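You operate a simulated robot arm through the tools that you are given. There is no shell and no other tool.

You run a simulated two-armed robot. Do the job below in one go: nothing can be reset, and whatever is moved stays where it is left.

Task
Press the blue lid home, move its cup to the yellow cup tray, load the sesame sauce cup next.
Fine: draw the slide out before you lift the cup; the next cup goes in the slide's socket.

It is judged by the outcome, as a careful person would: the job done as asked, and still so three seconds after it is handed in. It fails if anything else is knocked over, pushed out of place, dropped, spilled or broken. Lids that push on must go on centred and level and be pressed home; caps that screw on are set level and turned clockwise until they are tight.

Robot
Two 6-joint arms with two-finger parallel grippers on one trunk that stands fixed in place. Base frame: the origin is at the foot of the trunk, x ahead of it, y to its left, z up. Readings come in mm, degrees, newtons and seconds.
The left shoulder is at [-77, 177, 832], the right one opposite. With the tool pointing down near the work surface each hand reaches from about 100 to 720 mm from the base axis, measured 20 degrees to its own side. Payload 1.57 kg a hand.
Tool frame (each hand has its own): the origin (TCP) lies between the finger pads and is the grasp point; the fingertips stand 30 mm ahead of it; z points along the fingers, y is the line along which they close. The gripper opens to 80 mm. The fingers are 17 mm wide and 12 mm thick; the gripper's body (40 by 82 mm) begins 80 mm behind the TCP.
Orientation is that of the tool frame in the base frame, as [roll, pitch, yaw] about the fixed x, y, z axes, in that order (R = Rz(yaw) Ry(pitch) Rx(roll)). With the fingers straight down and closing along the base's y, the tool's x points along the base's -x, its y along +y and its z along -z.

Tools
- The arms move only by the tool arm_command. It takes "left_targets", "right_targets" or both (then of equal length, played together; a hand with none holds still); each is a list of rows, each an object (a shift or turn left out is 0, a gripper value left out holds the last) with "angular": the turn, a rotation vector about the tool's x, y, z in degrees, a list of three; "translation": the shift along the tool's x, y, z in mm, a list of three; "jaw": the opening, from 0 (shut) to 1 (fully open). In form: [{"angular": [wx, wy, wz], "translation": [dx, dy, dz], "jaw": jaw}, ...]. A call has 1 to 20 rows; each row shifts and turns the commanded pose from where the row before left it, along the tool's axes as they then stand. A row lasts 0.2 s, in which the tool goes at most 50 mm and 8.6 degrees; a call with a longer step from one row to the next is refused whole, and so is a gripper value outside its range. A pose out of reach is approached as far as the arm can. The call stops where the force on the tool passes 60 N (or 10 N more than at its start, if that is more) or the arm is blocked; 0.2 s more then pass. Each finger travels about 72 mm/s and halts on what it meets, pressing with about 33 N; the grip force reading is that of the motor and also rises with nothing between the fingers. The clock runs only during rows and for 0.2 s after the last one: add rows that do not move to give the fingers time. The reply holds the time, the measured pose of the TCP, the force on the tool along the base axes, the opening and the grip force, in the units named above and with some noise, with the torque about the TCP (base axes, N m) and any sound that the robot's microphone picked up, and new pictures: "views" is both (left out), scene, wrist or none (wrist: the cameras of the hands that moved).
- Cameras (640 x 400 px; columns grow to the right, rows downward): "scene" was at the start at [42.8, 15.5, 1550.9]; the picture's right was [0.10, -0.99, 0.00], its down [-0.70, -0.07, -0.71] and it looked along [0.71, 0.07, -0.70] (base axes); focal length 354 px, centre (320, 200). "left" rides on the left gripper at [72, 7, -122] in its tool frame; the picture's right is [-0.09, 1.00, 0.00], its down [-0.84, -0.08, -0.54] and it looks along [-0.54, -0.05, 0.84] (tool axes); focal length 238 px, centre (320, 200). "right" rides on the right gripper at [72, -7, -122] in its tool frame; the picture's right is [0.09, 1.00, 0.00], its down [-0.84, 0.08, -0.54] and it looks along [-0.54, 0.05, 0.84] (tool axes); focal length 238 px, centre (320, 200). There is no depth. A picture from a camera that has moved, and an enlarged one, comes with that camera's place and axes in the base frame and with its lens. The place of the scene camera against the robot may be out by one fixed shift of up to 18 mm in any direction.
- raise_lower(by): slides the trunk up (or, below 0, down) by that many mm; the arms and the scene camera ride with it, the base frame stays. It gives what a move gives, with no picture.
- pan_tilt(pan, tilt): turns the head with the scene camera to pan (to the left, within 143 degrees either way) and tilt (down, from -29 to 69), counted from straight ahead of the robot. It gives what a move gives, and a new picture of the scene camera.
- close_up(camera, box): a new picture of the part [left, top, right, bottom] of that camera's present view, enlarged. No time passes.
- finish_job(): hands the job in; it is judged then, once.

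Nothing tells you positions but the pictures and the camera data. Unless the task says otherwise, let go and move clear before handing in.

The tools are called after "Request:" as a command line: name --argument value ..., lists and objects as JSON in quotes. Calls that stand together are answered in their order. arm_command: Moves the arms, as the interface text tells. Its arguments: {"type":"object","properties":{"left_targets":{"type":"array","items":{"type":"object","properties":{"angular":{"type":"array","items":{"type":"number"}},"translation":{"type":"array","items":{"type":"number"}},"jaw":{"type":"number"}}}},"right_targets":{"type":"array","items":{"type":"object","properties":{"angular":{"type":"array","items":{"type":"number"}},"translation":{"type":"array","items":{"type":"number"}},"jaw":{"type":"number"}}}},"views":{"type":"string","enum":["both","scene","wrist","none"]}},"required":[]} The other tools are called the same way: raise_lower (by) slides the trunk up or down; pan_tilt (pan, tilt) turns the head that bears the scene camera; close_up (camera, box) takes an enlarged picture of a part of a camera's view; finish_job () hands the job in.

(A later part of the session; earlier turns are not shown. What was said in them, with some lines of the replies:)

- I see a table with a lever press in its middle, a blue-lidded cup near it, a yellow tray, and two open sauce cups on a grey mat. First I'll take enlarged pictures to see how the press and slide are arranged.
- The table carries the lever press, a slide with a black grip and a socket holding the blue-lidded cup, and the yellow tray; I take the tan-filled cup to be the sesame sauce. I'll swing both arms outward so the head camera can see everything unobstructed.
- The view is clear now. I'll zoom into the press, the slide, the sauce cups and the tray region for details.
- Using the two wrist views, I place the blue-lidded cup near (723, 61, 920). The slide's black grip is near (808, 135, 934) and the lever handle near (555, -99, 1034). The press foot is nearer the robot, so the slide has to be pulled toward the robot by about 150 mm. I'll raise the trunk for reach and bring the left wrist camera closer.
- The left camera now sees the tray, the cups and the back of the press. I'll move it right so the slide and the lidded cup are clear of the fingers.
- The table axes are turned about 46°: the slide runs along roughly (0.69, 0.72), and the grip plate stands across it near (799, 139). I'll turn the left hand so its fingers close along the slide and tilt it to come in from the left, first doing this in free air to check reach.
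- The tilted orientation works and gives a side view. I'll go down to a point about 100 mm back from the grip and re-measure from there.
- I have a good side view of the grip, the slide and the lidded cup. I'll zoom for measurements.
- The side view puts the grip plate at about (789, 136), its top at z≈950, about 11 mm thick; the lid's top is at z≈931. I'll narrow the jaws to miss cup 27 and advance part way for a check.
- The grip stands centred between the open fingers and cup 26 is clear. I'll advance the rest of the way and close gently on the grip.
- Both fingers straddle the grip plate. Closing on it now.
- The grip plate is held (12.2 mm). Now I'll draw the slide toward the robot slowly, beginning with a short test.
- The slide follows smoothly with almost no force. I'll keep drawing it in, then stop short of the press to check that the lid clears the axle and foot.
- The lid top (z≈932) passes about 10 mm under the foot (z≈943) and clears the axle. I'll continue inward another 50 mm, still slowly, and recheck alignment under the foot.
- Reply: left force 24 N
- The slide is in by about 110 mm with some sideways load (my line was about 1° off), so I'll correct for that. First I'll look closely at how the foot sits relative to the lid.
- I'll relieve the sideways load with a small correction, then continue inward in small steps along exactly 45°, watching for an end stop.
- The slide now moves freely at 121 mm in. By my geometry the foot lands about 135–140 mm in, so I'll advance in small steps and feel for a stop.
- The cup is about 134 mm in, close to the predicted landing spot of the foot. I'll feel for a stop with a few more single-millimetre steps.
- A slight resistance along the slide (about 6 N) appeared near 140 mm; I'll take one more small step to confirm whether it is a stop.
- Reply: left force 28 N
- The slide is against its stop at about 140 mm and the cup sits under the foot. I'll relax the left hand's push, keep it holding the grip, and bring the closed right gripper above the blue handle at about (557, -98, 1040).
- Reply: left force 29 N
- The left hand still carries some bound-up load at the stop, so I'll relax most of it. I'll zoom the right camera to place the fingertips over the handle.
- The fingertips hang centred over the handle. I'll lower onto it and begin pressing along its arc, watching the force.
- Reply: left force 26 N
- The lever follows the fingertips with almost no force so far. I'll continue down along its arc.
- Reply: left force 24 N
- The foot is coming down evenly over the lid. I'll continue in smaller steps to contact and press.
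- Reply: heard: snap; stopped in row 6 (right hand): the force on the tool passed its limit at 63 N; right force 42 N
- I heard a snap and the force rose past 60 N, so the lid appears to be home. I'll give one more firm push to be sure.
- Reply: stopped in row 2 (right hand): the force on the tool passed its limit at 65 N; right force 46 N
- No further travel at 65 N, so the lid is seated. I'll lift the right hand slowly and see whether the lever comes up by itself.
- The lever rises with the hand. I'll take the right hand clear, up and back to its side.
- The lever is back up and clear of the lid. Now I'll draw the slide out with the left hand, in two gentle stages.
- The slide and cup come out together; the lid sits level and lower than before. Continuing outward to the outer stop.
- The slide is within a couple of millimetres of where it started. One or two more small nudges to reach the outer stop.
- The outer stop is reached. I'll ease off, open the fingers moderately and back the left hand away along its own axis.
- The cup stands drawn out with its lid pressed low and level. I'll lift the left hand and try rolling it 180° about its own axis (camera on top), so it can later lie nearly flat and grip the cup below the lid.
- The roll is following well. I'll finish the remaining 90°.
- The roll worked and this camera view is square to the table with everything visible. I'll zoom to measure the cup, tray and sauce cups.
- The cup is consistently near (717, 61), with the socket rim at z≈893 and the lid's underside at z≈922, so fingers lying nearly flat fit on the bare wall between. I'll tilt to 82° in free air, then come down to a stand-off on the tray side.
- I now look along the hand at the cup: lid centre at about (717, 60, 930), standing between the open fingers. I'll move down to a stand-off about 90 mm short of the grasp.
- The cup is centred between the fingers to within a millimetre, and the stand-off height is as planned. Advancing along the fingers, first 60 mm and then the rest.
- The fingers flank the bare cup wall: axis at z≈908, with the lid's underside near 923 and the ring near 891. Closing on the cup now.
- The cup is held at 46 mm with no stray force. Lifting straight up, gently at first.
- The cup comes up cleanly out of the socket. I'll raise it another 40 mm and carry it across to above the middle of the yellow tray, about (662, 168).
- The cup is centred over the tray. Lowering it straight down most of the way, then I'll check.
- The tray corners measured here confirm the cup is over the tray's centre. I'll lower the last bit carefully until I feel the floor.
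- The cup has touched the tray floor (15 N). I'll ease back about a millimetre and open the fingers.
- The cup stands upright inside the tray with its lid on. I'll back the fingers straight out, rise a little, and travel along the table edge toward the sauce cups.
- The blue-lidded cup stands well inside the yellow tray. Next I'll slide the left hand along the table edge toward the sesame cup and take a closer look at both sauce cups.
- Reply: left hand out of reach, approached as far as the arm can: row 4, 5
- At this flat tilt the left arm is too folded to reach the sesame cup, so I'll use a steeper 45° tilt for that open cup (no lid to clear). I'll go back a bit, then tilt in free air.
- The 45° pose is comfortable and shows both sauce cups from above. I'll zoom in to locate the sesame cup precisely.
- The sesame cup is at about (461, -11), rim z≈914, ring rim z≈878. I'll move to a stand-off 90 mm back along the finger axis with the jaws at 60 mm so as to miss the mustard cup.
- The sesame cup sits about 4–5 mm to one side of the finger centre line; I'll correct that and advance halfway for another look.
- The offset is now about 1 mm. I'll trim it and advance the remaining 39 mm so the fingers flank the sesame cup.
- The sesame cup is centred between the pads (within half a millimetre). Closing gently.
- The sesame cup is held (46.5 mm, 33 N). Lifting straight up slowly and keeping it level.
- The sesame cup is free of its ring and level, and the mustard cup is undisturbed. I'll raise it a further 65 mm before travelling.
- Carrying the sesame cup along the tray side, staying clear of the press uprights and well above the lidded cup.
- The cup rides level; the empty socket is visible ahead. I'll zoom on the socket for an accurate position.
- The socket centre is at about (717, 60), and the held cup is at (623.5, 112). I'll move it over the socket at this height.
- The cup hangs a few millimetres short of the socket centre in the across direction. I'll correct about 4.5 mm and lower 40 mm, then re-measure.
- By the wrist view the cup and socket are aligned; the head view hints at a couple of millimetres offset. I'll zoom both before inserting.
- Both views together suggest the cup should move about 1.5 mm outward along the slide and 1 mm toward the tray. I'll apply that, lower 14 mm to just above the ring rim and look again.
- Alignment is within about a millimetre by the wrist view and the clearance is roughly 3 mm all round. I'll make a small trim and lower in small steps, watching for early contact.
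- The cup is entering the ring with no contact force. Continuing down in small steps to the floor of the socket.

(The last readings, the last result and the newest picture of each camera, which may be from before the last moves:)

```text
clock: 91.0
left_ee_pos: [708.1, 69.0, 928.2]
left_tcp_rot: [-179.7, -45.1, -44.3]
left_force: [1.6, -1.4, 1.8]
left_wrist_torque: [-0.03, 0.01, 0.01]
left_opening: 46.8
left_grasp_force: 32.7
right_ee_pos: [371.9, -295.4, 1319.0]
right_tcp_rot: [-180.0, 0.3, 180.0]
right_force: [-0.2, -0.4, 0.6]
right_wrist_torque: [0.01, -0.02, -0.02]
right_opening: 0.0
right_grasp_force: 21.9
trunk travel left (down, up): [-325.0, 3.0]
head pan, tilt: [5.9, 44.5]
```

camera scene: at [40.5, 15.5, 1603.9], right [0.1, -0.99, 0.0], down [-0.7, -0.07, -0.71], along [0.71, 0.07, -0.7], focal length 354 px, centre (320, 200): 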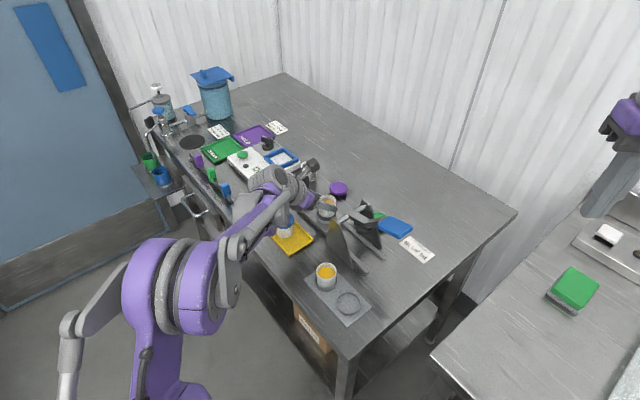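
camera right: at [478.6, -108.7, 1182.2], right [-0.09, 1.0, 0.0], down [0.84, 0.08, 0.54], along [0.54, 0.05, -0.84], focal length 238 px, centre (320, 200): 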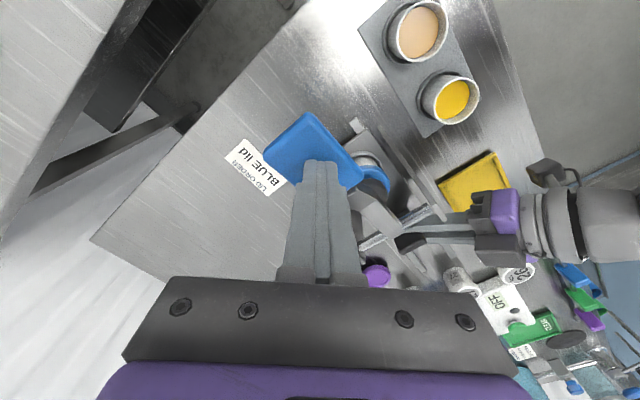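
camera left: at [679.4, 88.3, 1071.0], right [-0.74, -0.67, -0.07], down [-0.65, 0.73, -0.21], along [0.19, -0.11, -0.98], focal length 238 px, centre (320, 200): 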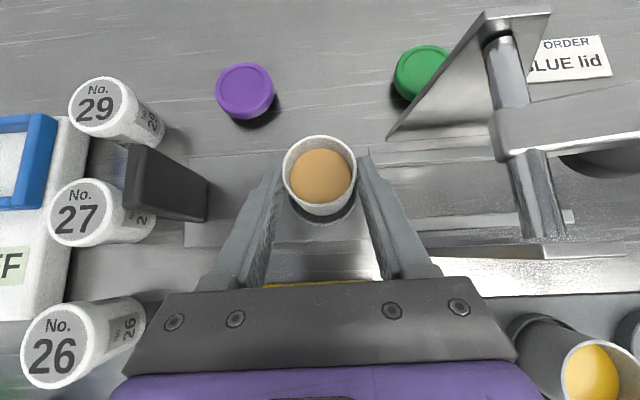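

Request:
arm_command --left_targets '[{"translation": [-0.8, 0, 0.8]}, {}]' --views "both"

Request:
close_up --camera "scene" --box '[315, 180, 365, 230]'

Request:
close_up --camera "left" --box '[270, 120, 370, 240]'

```text
clock: 91.6
left_ee_pos: [707.4, 69.1, 927.9]
left_tcp_rot: [-179.7, -45.2, -44.3]
left_force: [-2.5, 1.5, 7.1]
left_wrist_torque: [-0.08, 0.13, -0.03]
left_opening: 46.6
left_grasp_force: 32.7
right_ee_pos: [371.8, -296.5, 1319.4]
right_tcp_rot: [179.9, 0.4, -180.0]
right_force: [-0.1, -0.1, 0.6]
right_wrist_torque: [0.01, -0.01, 0.0]
right_opening: 0.0
right_grasp_force: 21.1
trunk travel left (down, up): [-325.0, 3.0]
head pan, tilt: [5.9, 44.5]
camera scene: at [39.3, 15.7, 1604.0], right [0.1, -0.99, 0.0], down [-0.7, -0.07, -0.71], along [0.71, 0.07, -0.7], focal length 354 px, centre (320, 200)
camera left: at [679.1, 88.6, 1063.8], right [-0.74, -0.67, -0.07], down [-0.65, 0.73, -0.21], along [0.19, -0.11, -0.98], focal length 238 px, centre (320, 200)
```

scene: 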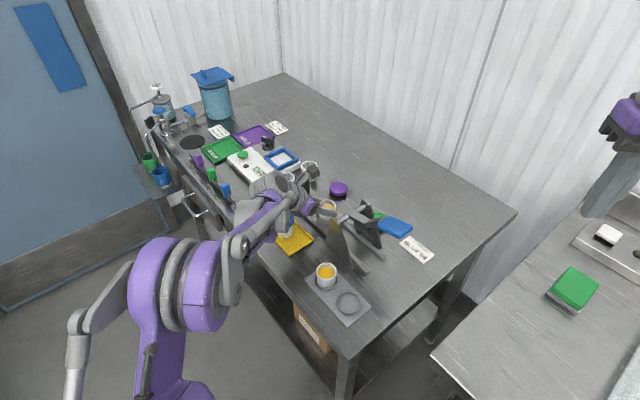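
left: 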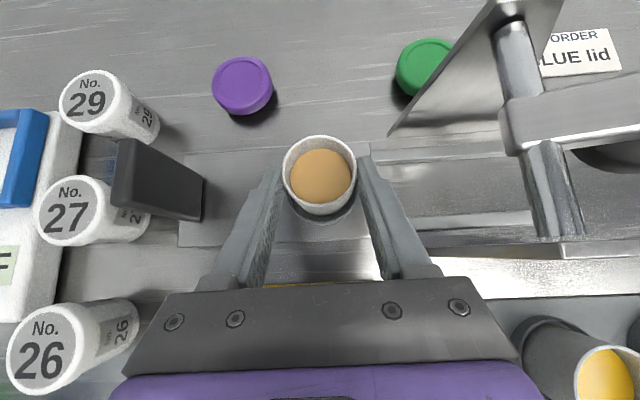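

```text
8.00 times, centred on (340, 205) of scene
camera zoom: at [39.3, 15.7, 1604.0], right [0.1, -0.99, 0.0], down [-0.7, -0.07, -0.71], along [0.71, 0.07, -0.7], focal length 2836 px, centre (160, 160)
```

zoom: 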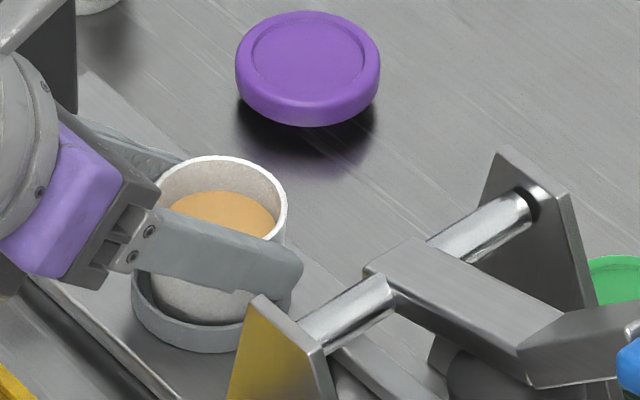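

```text
3.33 times, centred on (320, 180) of left
camera zoom: at [679.1, 88.6, 1063.8], right [-0.74, -0.67, -0.07], down [-0.65, 0.73, -0.21], along [0.19, -0.11, -0.98], focal length 794 px, centre (320, 267)
```

zoom: 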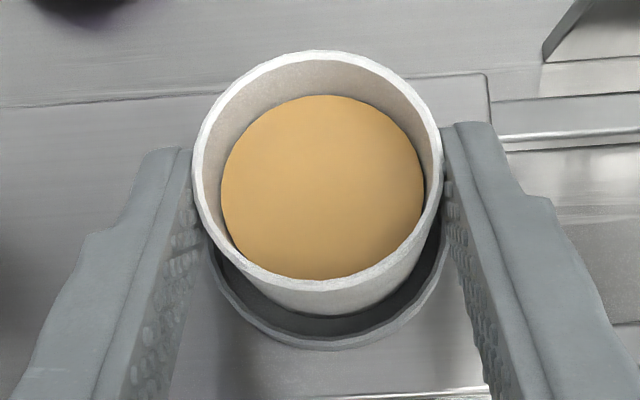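

Contact at the expected floor height (7 N), with the cup rim standing about 37 mm above the ring, the same as it stood in its original ring. I'll ease off slightly and open the fingers gently.

Request:
arm_command --left_targets '[{"translation": [0.4, 0, -0.4]}, {"jaw": 0.62}, {"jaw": 0.68}, {"jaw": 0.75}, {}, {}]' --views "both"

Request:
close_up --camera "scene" --box '[315, 180, 365, 230]'

Request:
close_up --camera "left" --box '[250, 100, 390, 260]'

```text
clock: 93.0
left_ee_pos: [708.7, 68.1, 925.6]
left_tcp_rot: [-179.7, -45.1, -44.4]
left_force: [0.6, -1.0, -0.1]
left_wrist_torque: [-0.01, -0.01, -0.01]
left_opening: 59.9
left_grasp_force: 0.1
right_ee_pos: [373.2, -296.0, 1318.2]
right_tcp_rot: [179.9, 0.4, 179.9]
right_force: [0.9, -0.8, 0.5]
right_wrist_torque: [-0.02, -0.01, 0.03]
right_opening: 0.0
right_grasp_force: 20.9
trunk travel left (down, up): [-325.0, 3.0]
head pan, tilt: [5.9, 44.5]
camera scene: at [40.5, 15.5, 1603.9], right [0.1, -0.99, 0.0], down [-0.7, -0.07, -0.71], along [0.71, 0.07, -0.7], focal length 354 px, centre (320, 200)
camera left: at [679.9, 88.6, 1063.6], right [-0.74, -0.67, -0.07], down [-0.65, 0.73, -0.21], along [0.19, -0.11, -0.98], focal length 238 px, centre (320, 200)
```

scene: 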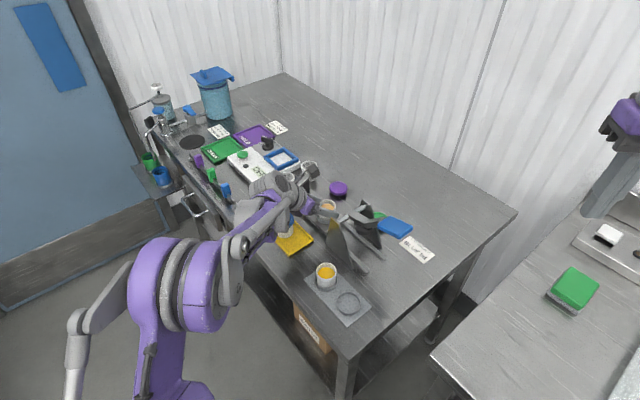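
left: 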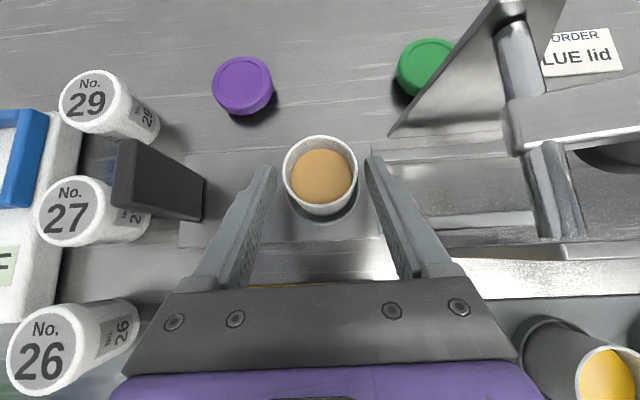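

```text
8.00 times, centred on (340, 205) of scene
camera zoom: at [40.5, 15.5, 1603.9], right [0.1, -0.99, 0.0], down [-0.7, -0.07, -0.71], along [0.71, 0.07, -0.7], focal length 2836 px, centre (160, 160)
```

zoom: 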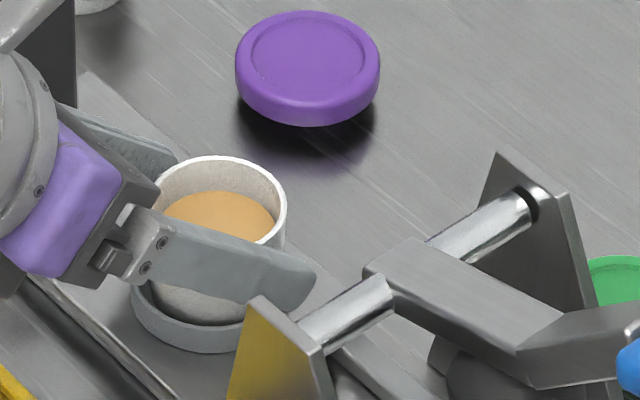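

```text
2.50 times, centred on (320, 180) of left
camera zoom: at [679.9, 88.6, 1063.6], right [-0.74, -0.67, -0.07], down [-0.65, 0.73, -0.21], along [0.19, -0.11, -0.98], focal length 596 px, centre (320, 250)
```

zoom: 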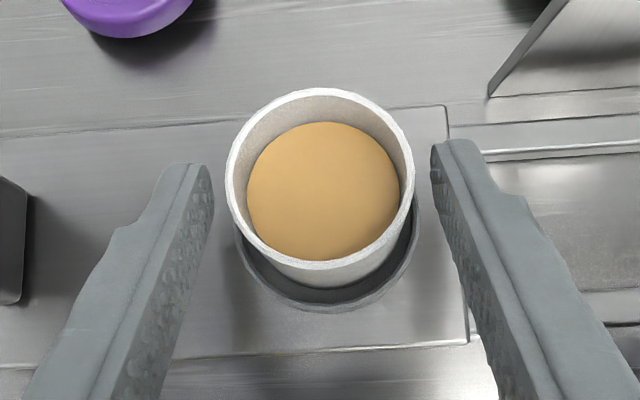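

The sesame cup stands upright in the socket, clear of both fingers. I'll retract along the finger axis and then inspect everything.

Request:
arm_command --left_targets '[{"translation": [0, 0, -15]}, {"translation": [0, 0, -30]}, {"translation": [0, 0, -40]}, {"translation": [0, 0, -40]}, {"translation": [20, 0, -30]}, {"translation": [20, 0, -30]}, {}]' --views "both"

Request:
close_up --camera "left" --box '[160, 20, 460, 260]'

Request:
close_up --camera "scene" --box '[250, 160, 410, 280]'

```text
clock: 94.6
left_ee_pos: [635.2, 141.1, 1084.8]
left_tcp_rot: [-179.7, -45.1, -44.2]
left_force: [-0.3, -0.4, 0.2]
left_wrist_torque: [0.0, 0.0, 0.02]
left_opening: 59.9
left_grasp_force: 0.1
right_ee_pos: [373.1, -296.3, 1319.7]
right_tcp_rot: [179.9, 0.3, -179.9]
right_force: [0.7, -0.8, 0.0]
right_wrist_torque: [0.03, 0.04, 0.02]
right_opening: 0.0
right_grasp_force: 21.5
trunk travel left (down, up): [-325.0, 3.0]
head pan, tilt: [5.9, 44.5]
camera scene: at [40.9, 15.5, 1603.8], right [0.1, -0.99, 0.0], down [-0.7, -0.07, -0.71], along [0.71, 0.07, -0.7], focal length 354 px, centre (320, 200)
camera left: at [605.1, 161.6, 1221.1], right [-0.74, -0.67, -0.07], down [-0.65, 0.73, -0.21], along [0.19, -0.11, -0.98], focal length 238 px, centre (320, 200)
```

scene: 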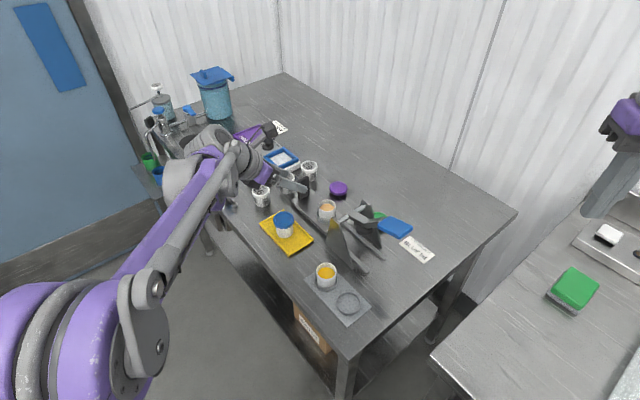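
left: 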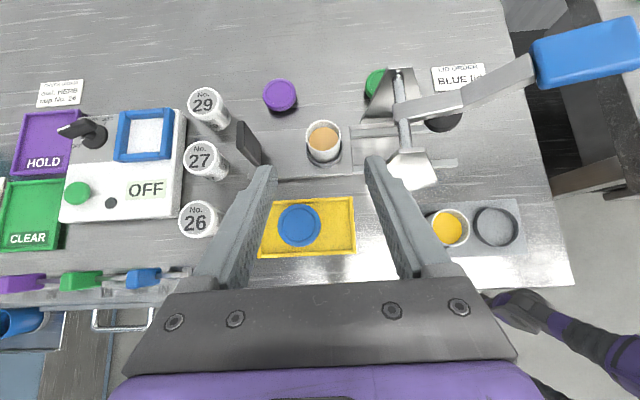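

```text
1.67 times, centred on (310, 140) of left
camera zoom: at [605.1, 161.6, 1221.1], right [-0.74, -0.67, -0.07], down [-0.65, 0.73, -0.21], along [0.19, -0.11, -0.98], focal length 397 px, centre (337, 300)
```

zoom: 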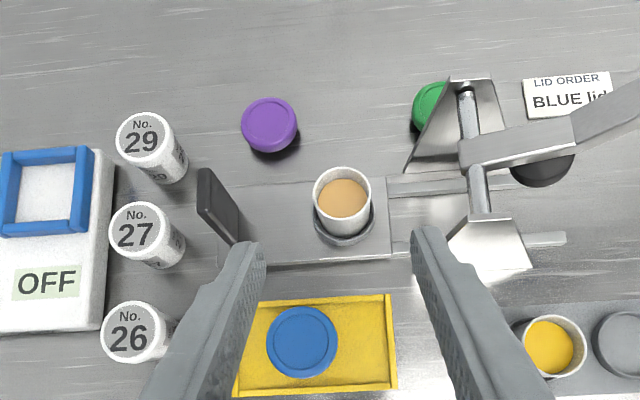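

```text
3.33 times, centred on (330, 220) of scene
camera zoom: at [40.9, 15.5, 1603.8], right [0.1, -0.99, 0.0], down [-0.7, -0.07, -0.71], along [0.71, 0.07, -0.7], focal length 1182 px, centre (287, 133)
```

zoom: 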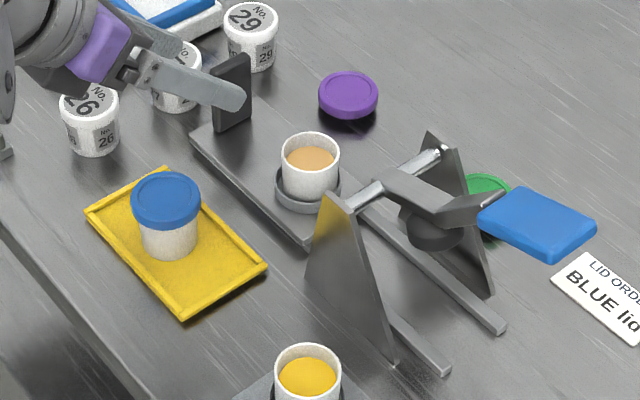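

Everything looks in order: lidded cup in the tray, sesame cup in the socket, other items where they were. I'll move the left arm well clear to its side and take final close-ups.

Request:
arm_command --left_targets '[{"translation": [20, 0, -30]}, {"translation": [25, -5, -38]}, {"translation": [25, -5, -38]}, {"translation": [20, 10, -40]}, {"translation": [10, 15, -42]}, {}]' --views "scene"

Request:
close_up --camera "scene" --box '[300, 190, 360, 230]'

Request:
close_up --camera "scene" --box '[255, 200, 325, 260]'

Request:
close_up --camera "scene" --box '[220, 130, 440, 330]'

```text
clock: 96.0
left_ee_pos: [579.2, 172.1, 1286.9]
left_tcp_rot: [-179.7, -45.1, -44.2]
left_force: [0.4, 0.6, 0.0]
left_wrist_torque: [-0.03, 0.01, -0.02]
left_opening: 60.1
left_grasp_force: 0.1
right_ee_pos: [371.9, -295.5, 1319.8]
right_tcp_rot: [179.8, 0.3, 180.0]
right_force: [-0.5, 0.6, -0.1]
right_wrist_torque: [0.03, 0.0, 0.02]
right_opening: 0.0
right_grasp_force: 21.2
trunk travel left (down, up): [-325.0, 3.0]
head pan, tilt: [5.9, 44.5]
camera scene: at [41.4, 15.6, 1603.9], right [0.1, -0.99, 0.0], down [-0.7, -0.07, -0.71], along [0.71, 0.07, -0.7], focal length 354 px, centre (320, 200)
```

scene: 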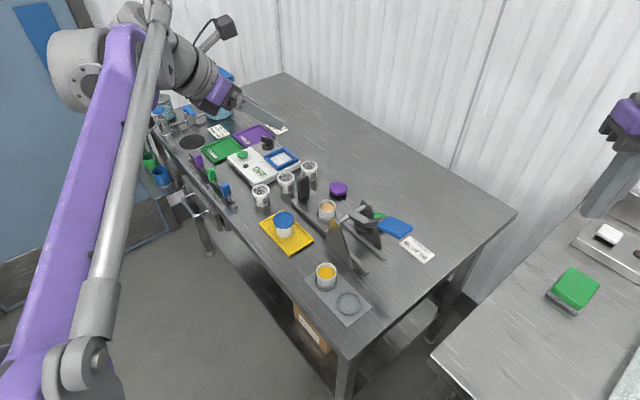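

```text
10.00 times, centred on (330, 210) of scene
camera zoom: at [41.4, 15.6, 1603.9], right [0.1, -0.99, 0.0], down [-0.7, -0.07, -0.71], along [0.71, 0.07, -0.7], focal length 3544 px, centre (220, 100)
```

zoom: 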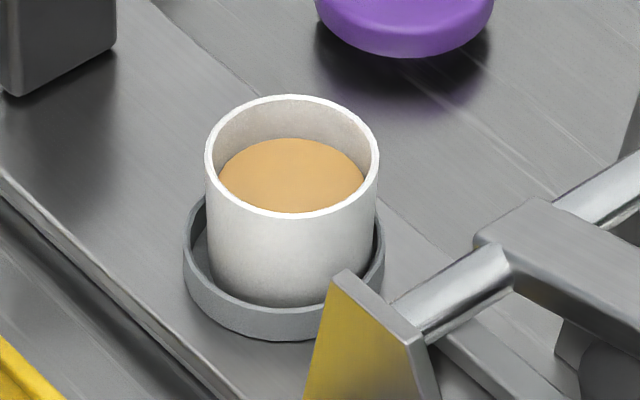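

```text
6.67 times, centred on (290, 230) of scene
camera zoom: at [41.4, 15.6, 1603.9], right [0.1, -0.99, 0.0], down [-0.7, -0.07, -0.71], along [0.71, 0.07, -0.7], focal length 2363 px, centre (520, 0)
```

zoom: 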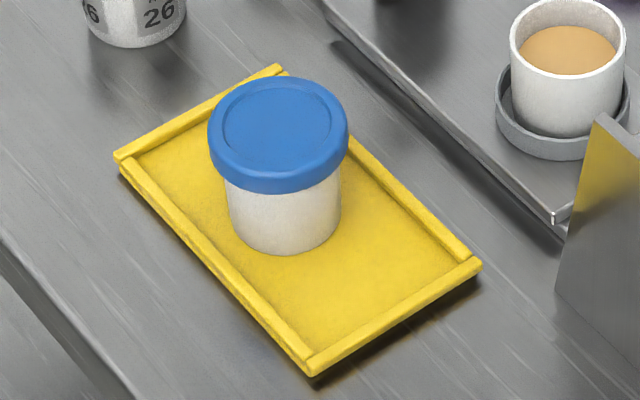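

```text
2.00 times, centred on (330, 230) of scene
camera zoom: at [41.4, 15.6, 1603.9], right [0.1, -0.99, 0.0], down [-0.7, -0.07, -0.71], along [0.71, 0.07, -0.7], focal length 709 px, centre (300, 140)
```

zoom: 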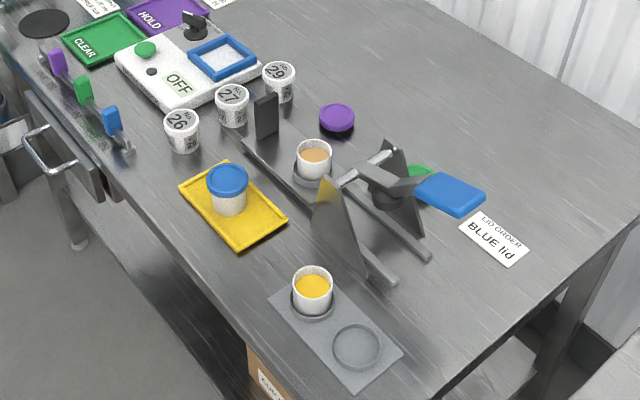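

The close-ups show the blue lid level and home on its cup, which stands inside the yellow tray. The sesame cup is upright in the drawn-out slide's socket, nothing else has moved, and both hands are clear, so I'm handing the job in.

Request:
finish_job

```text
The job is handed in.
```

The blue lid is pressed home, its cup is in the yellow tray, and the sesame sauce cup is loaded in the slide's socket. I've handed the job in; no verdict came back with the hand-in.

- **Lid:** I pulled the slide in to its stop under the press and pushed the lever down. There was an audible snap, then no further travel at 65 N. The lid looks level and centred in the final pictures.
- **Lidded cup:** I drew the slide fully out before lifting the cup. It now stands upright near the middle of the yellow tray.
- **Sesame cup:** neither sauce cup showed a label, so I chose the tan one over the yellow one by colour. It stands level in the socket, unlidded, with the slide left drawn out.

In the final pictures nothing else was knocked over, spilled or moved out of place. Both hands are empty and clear.
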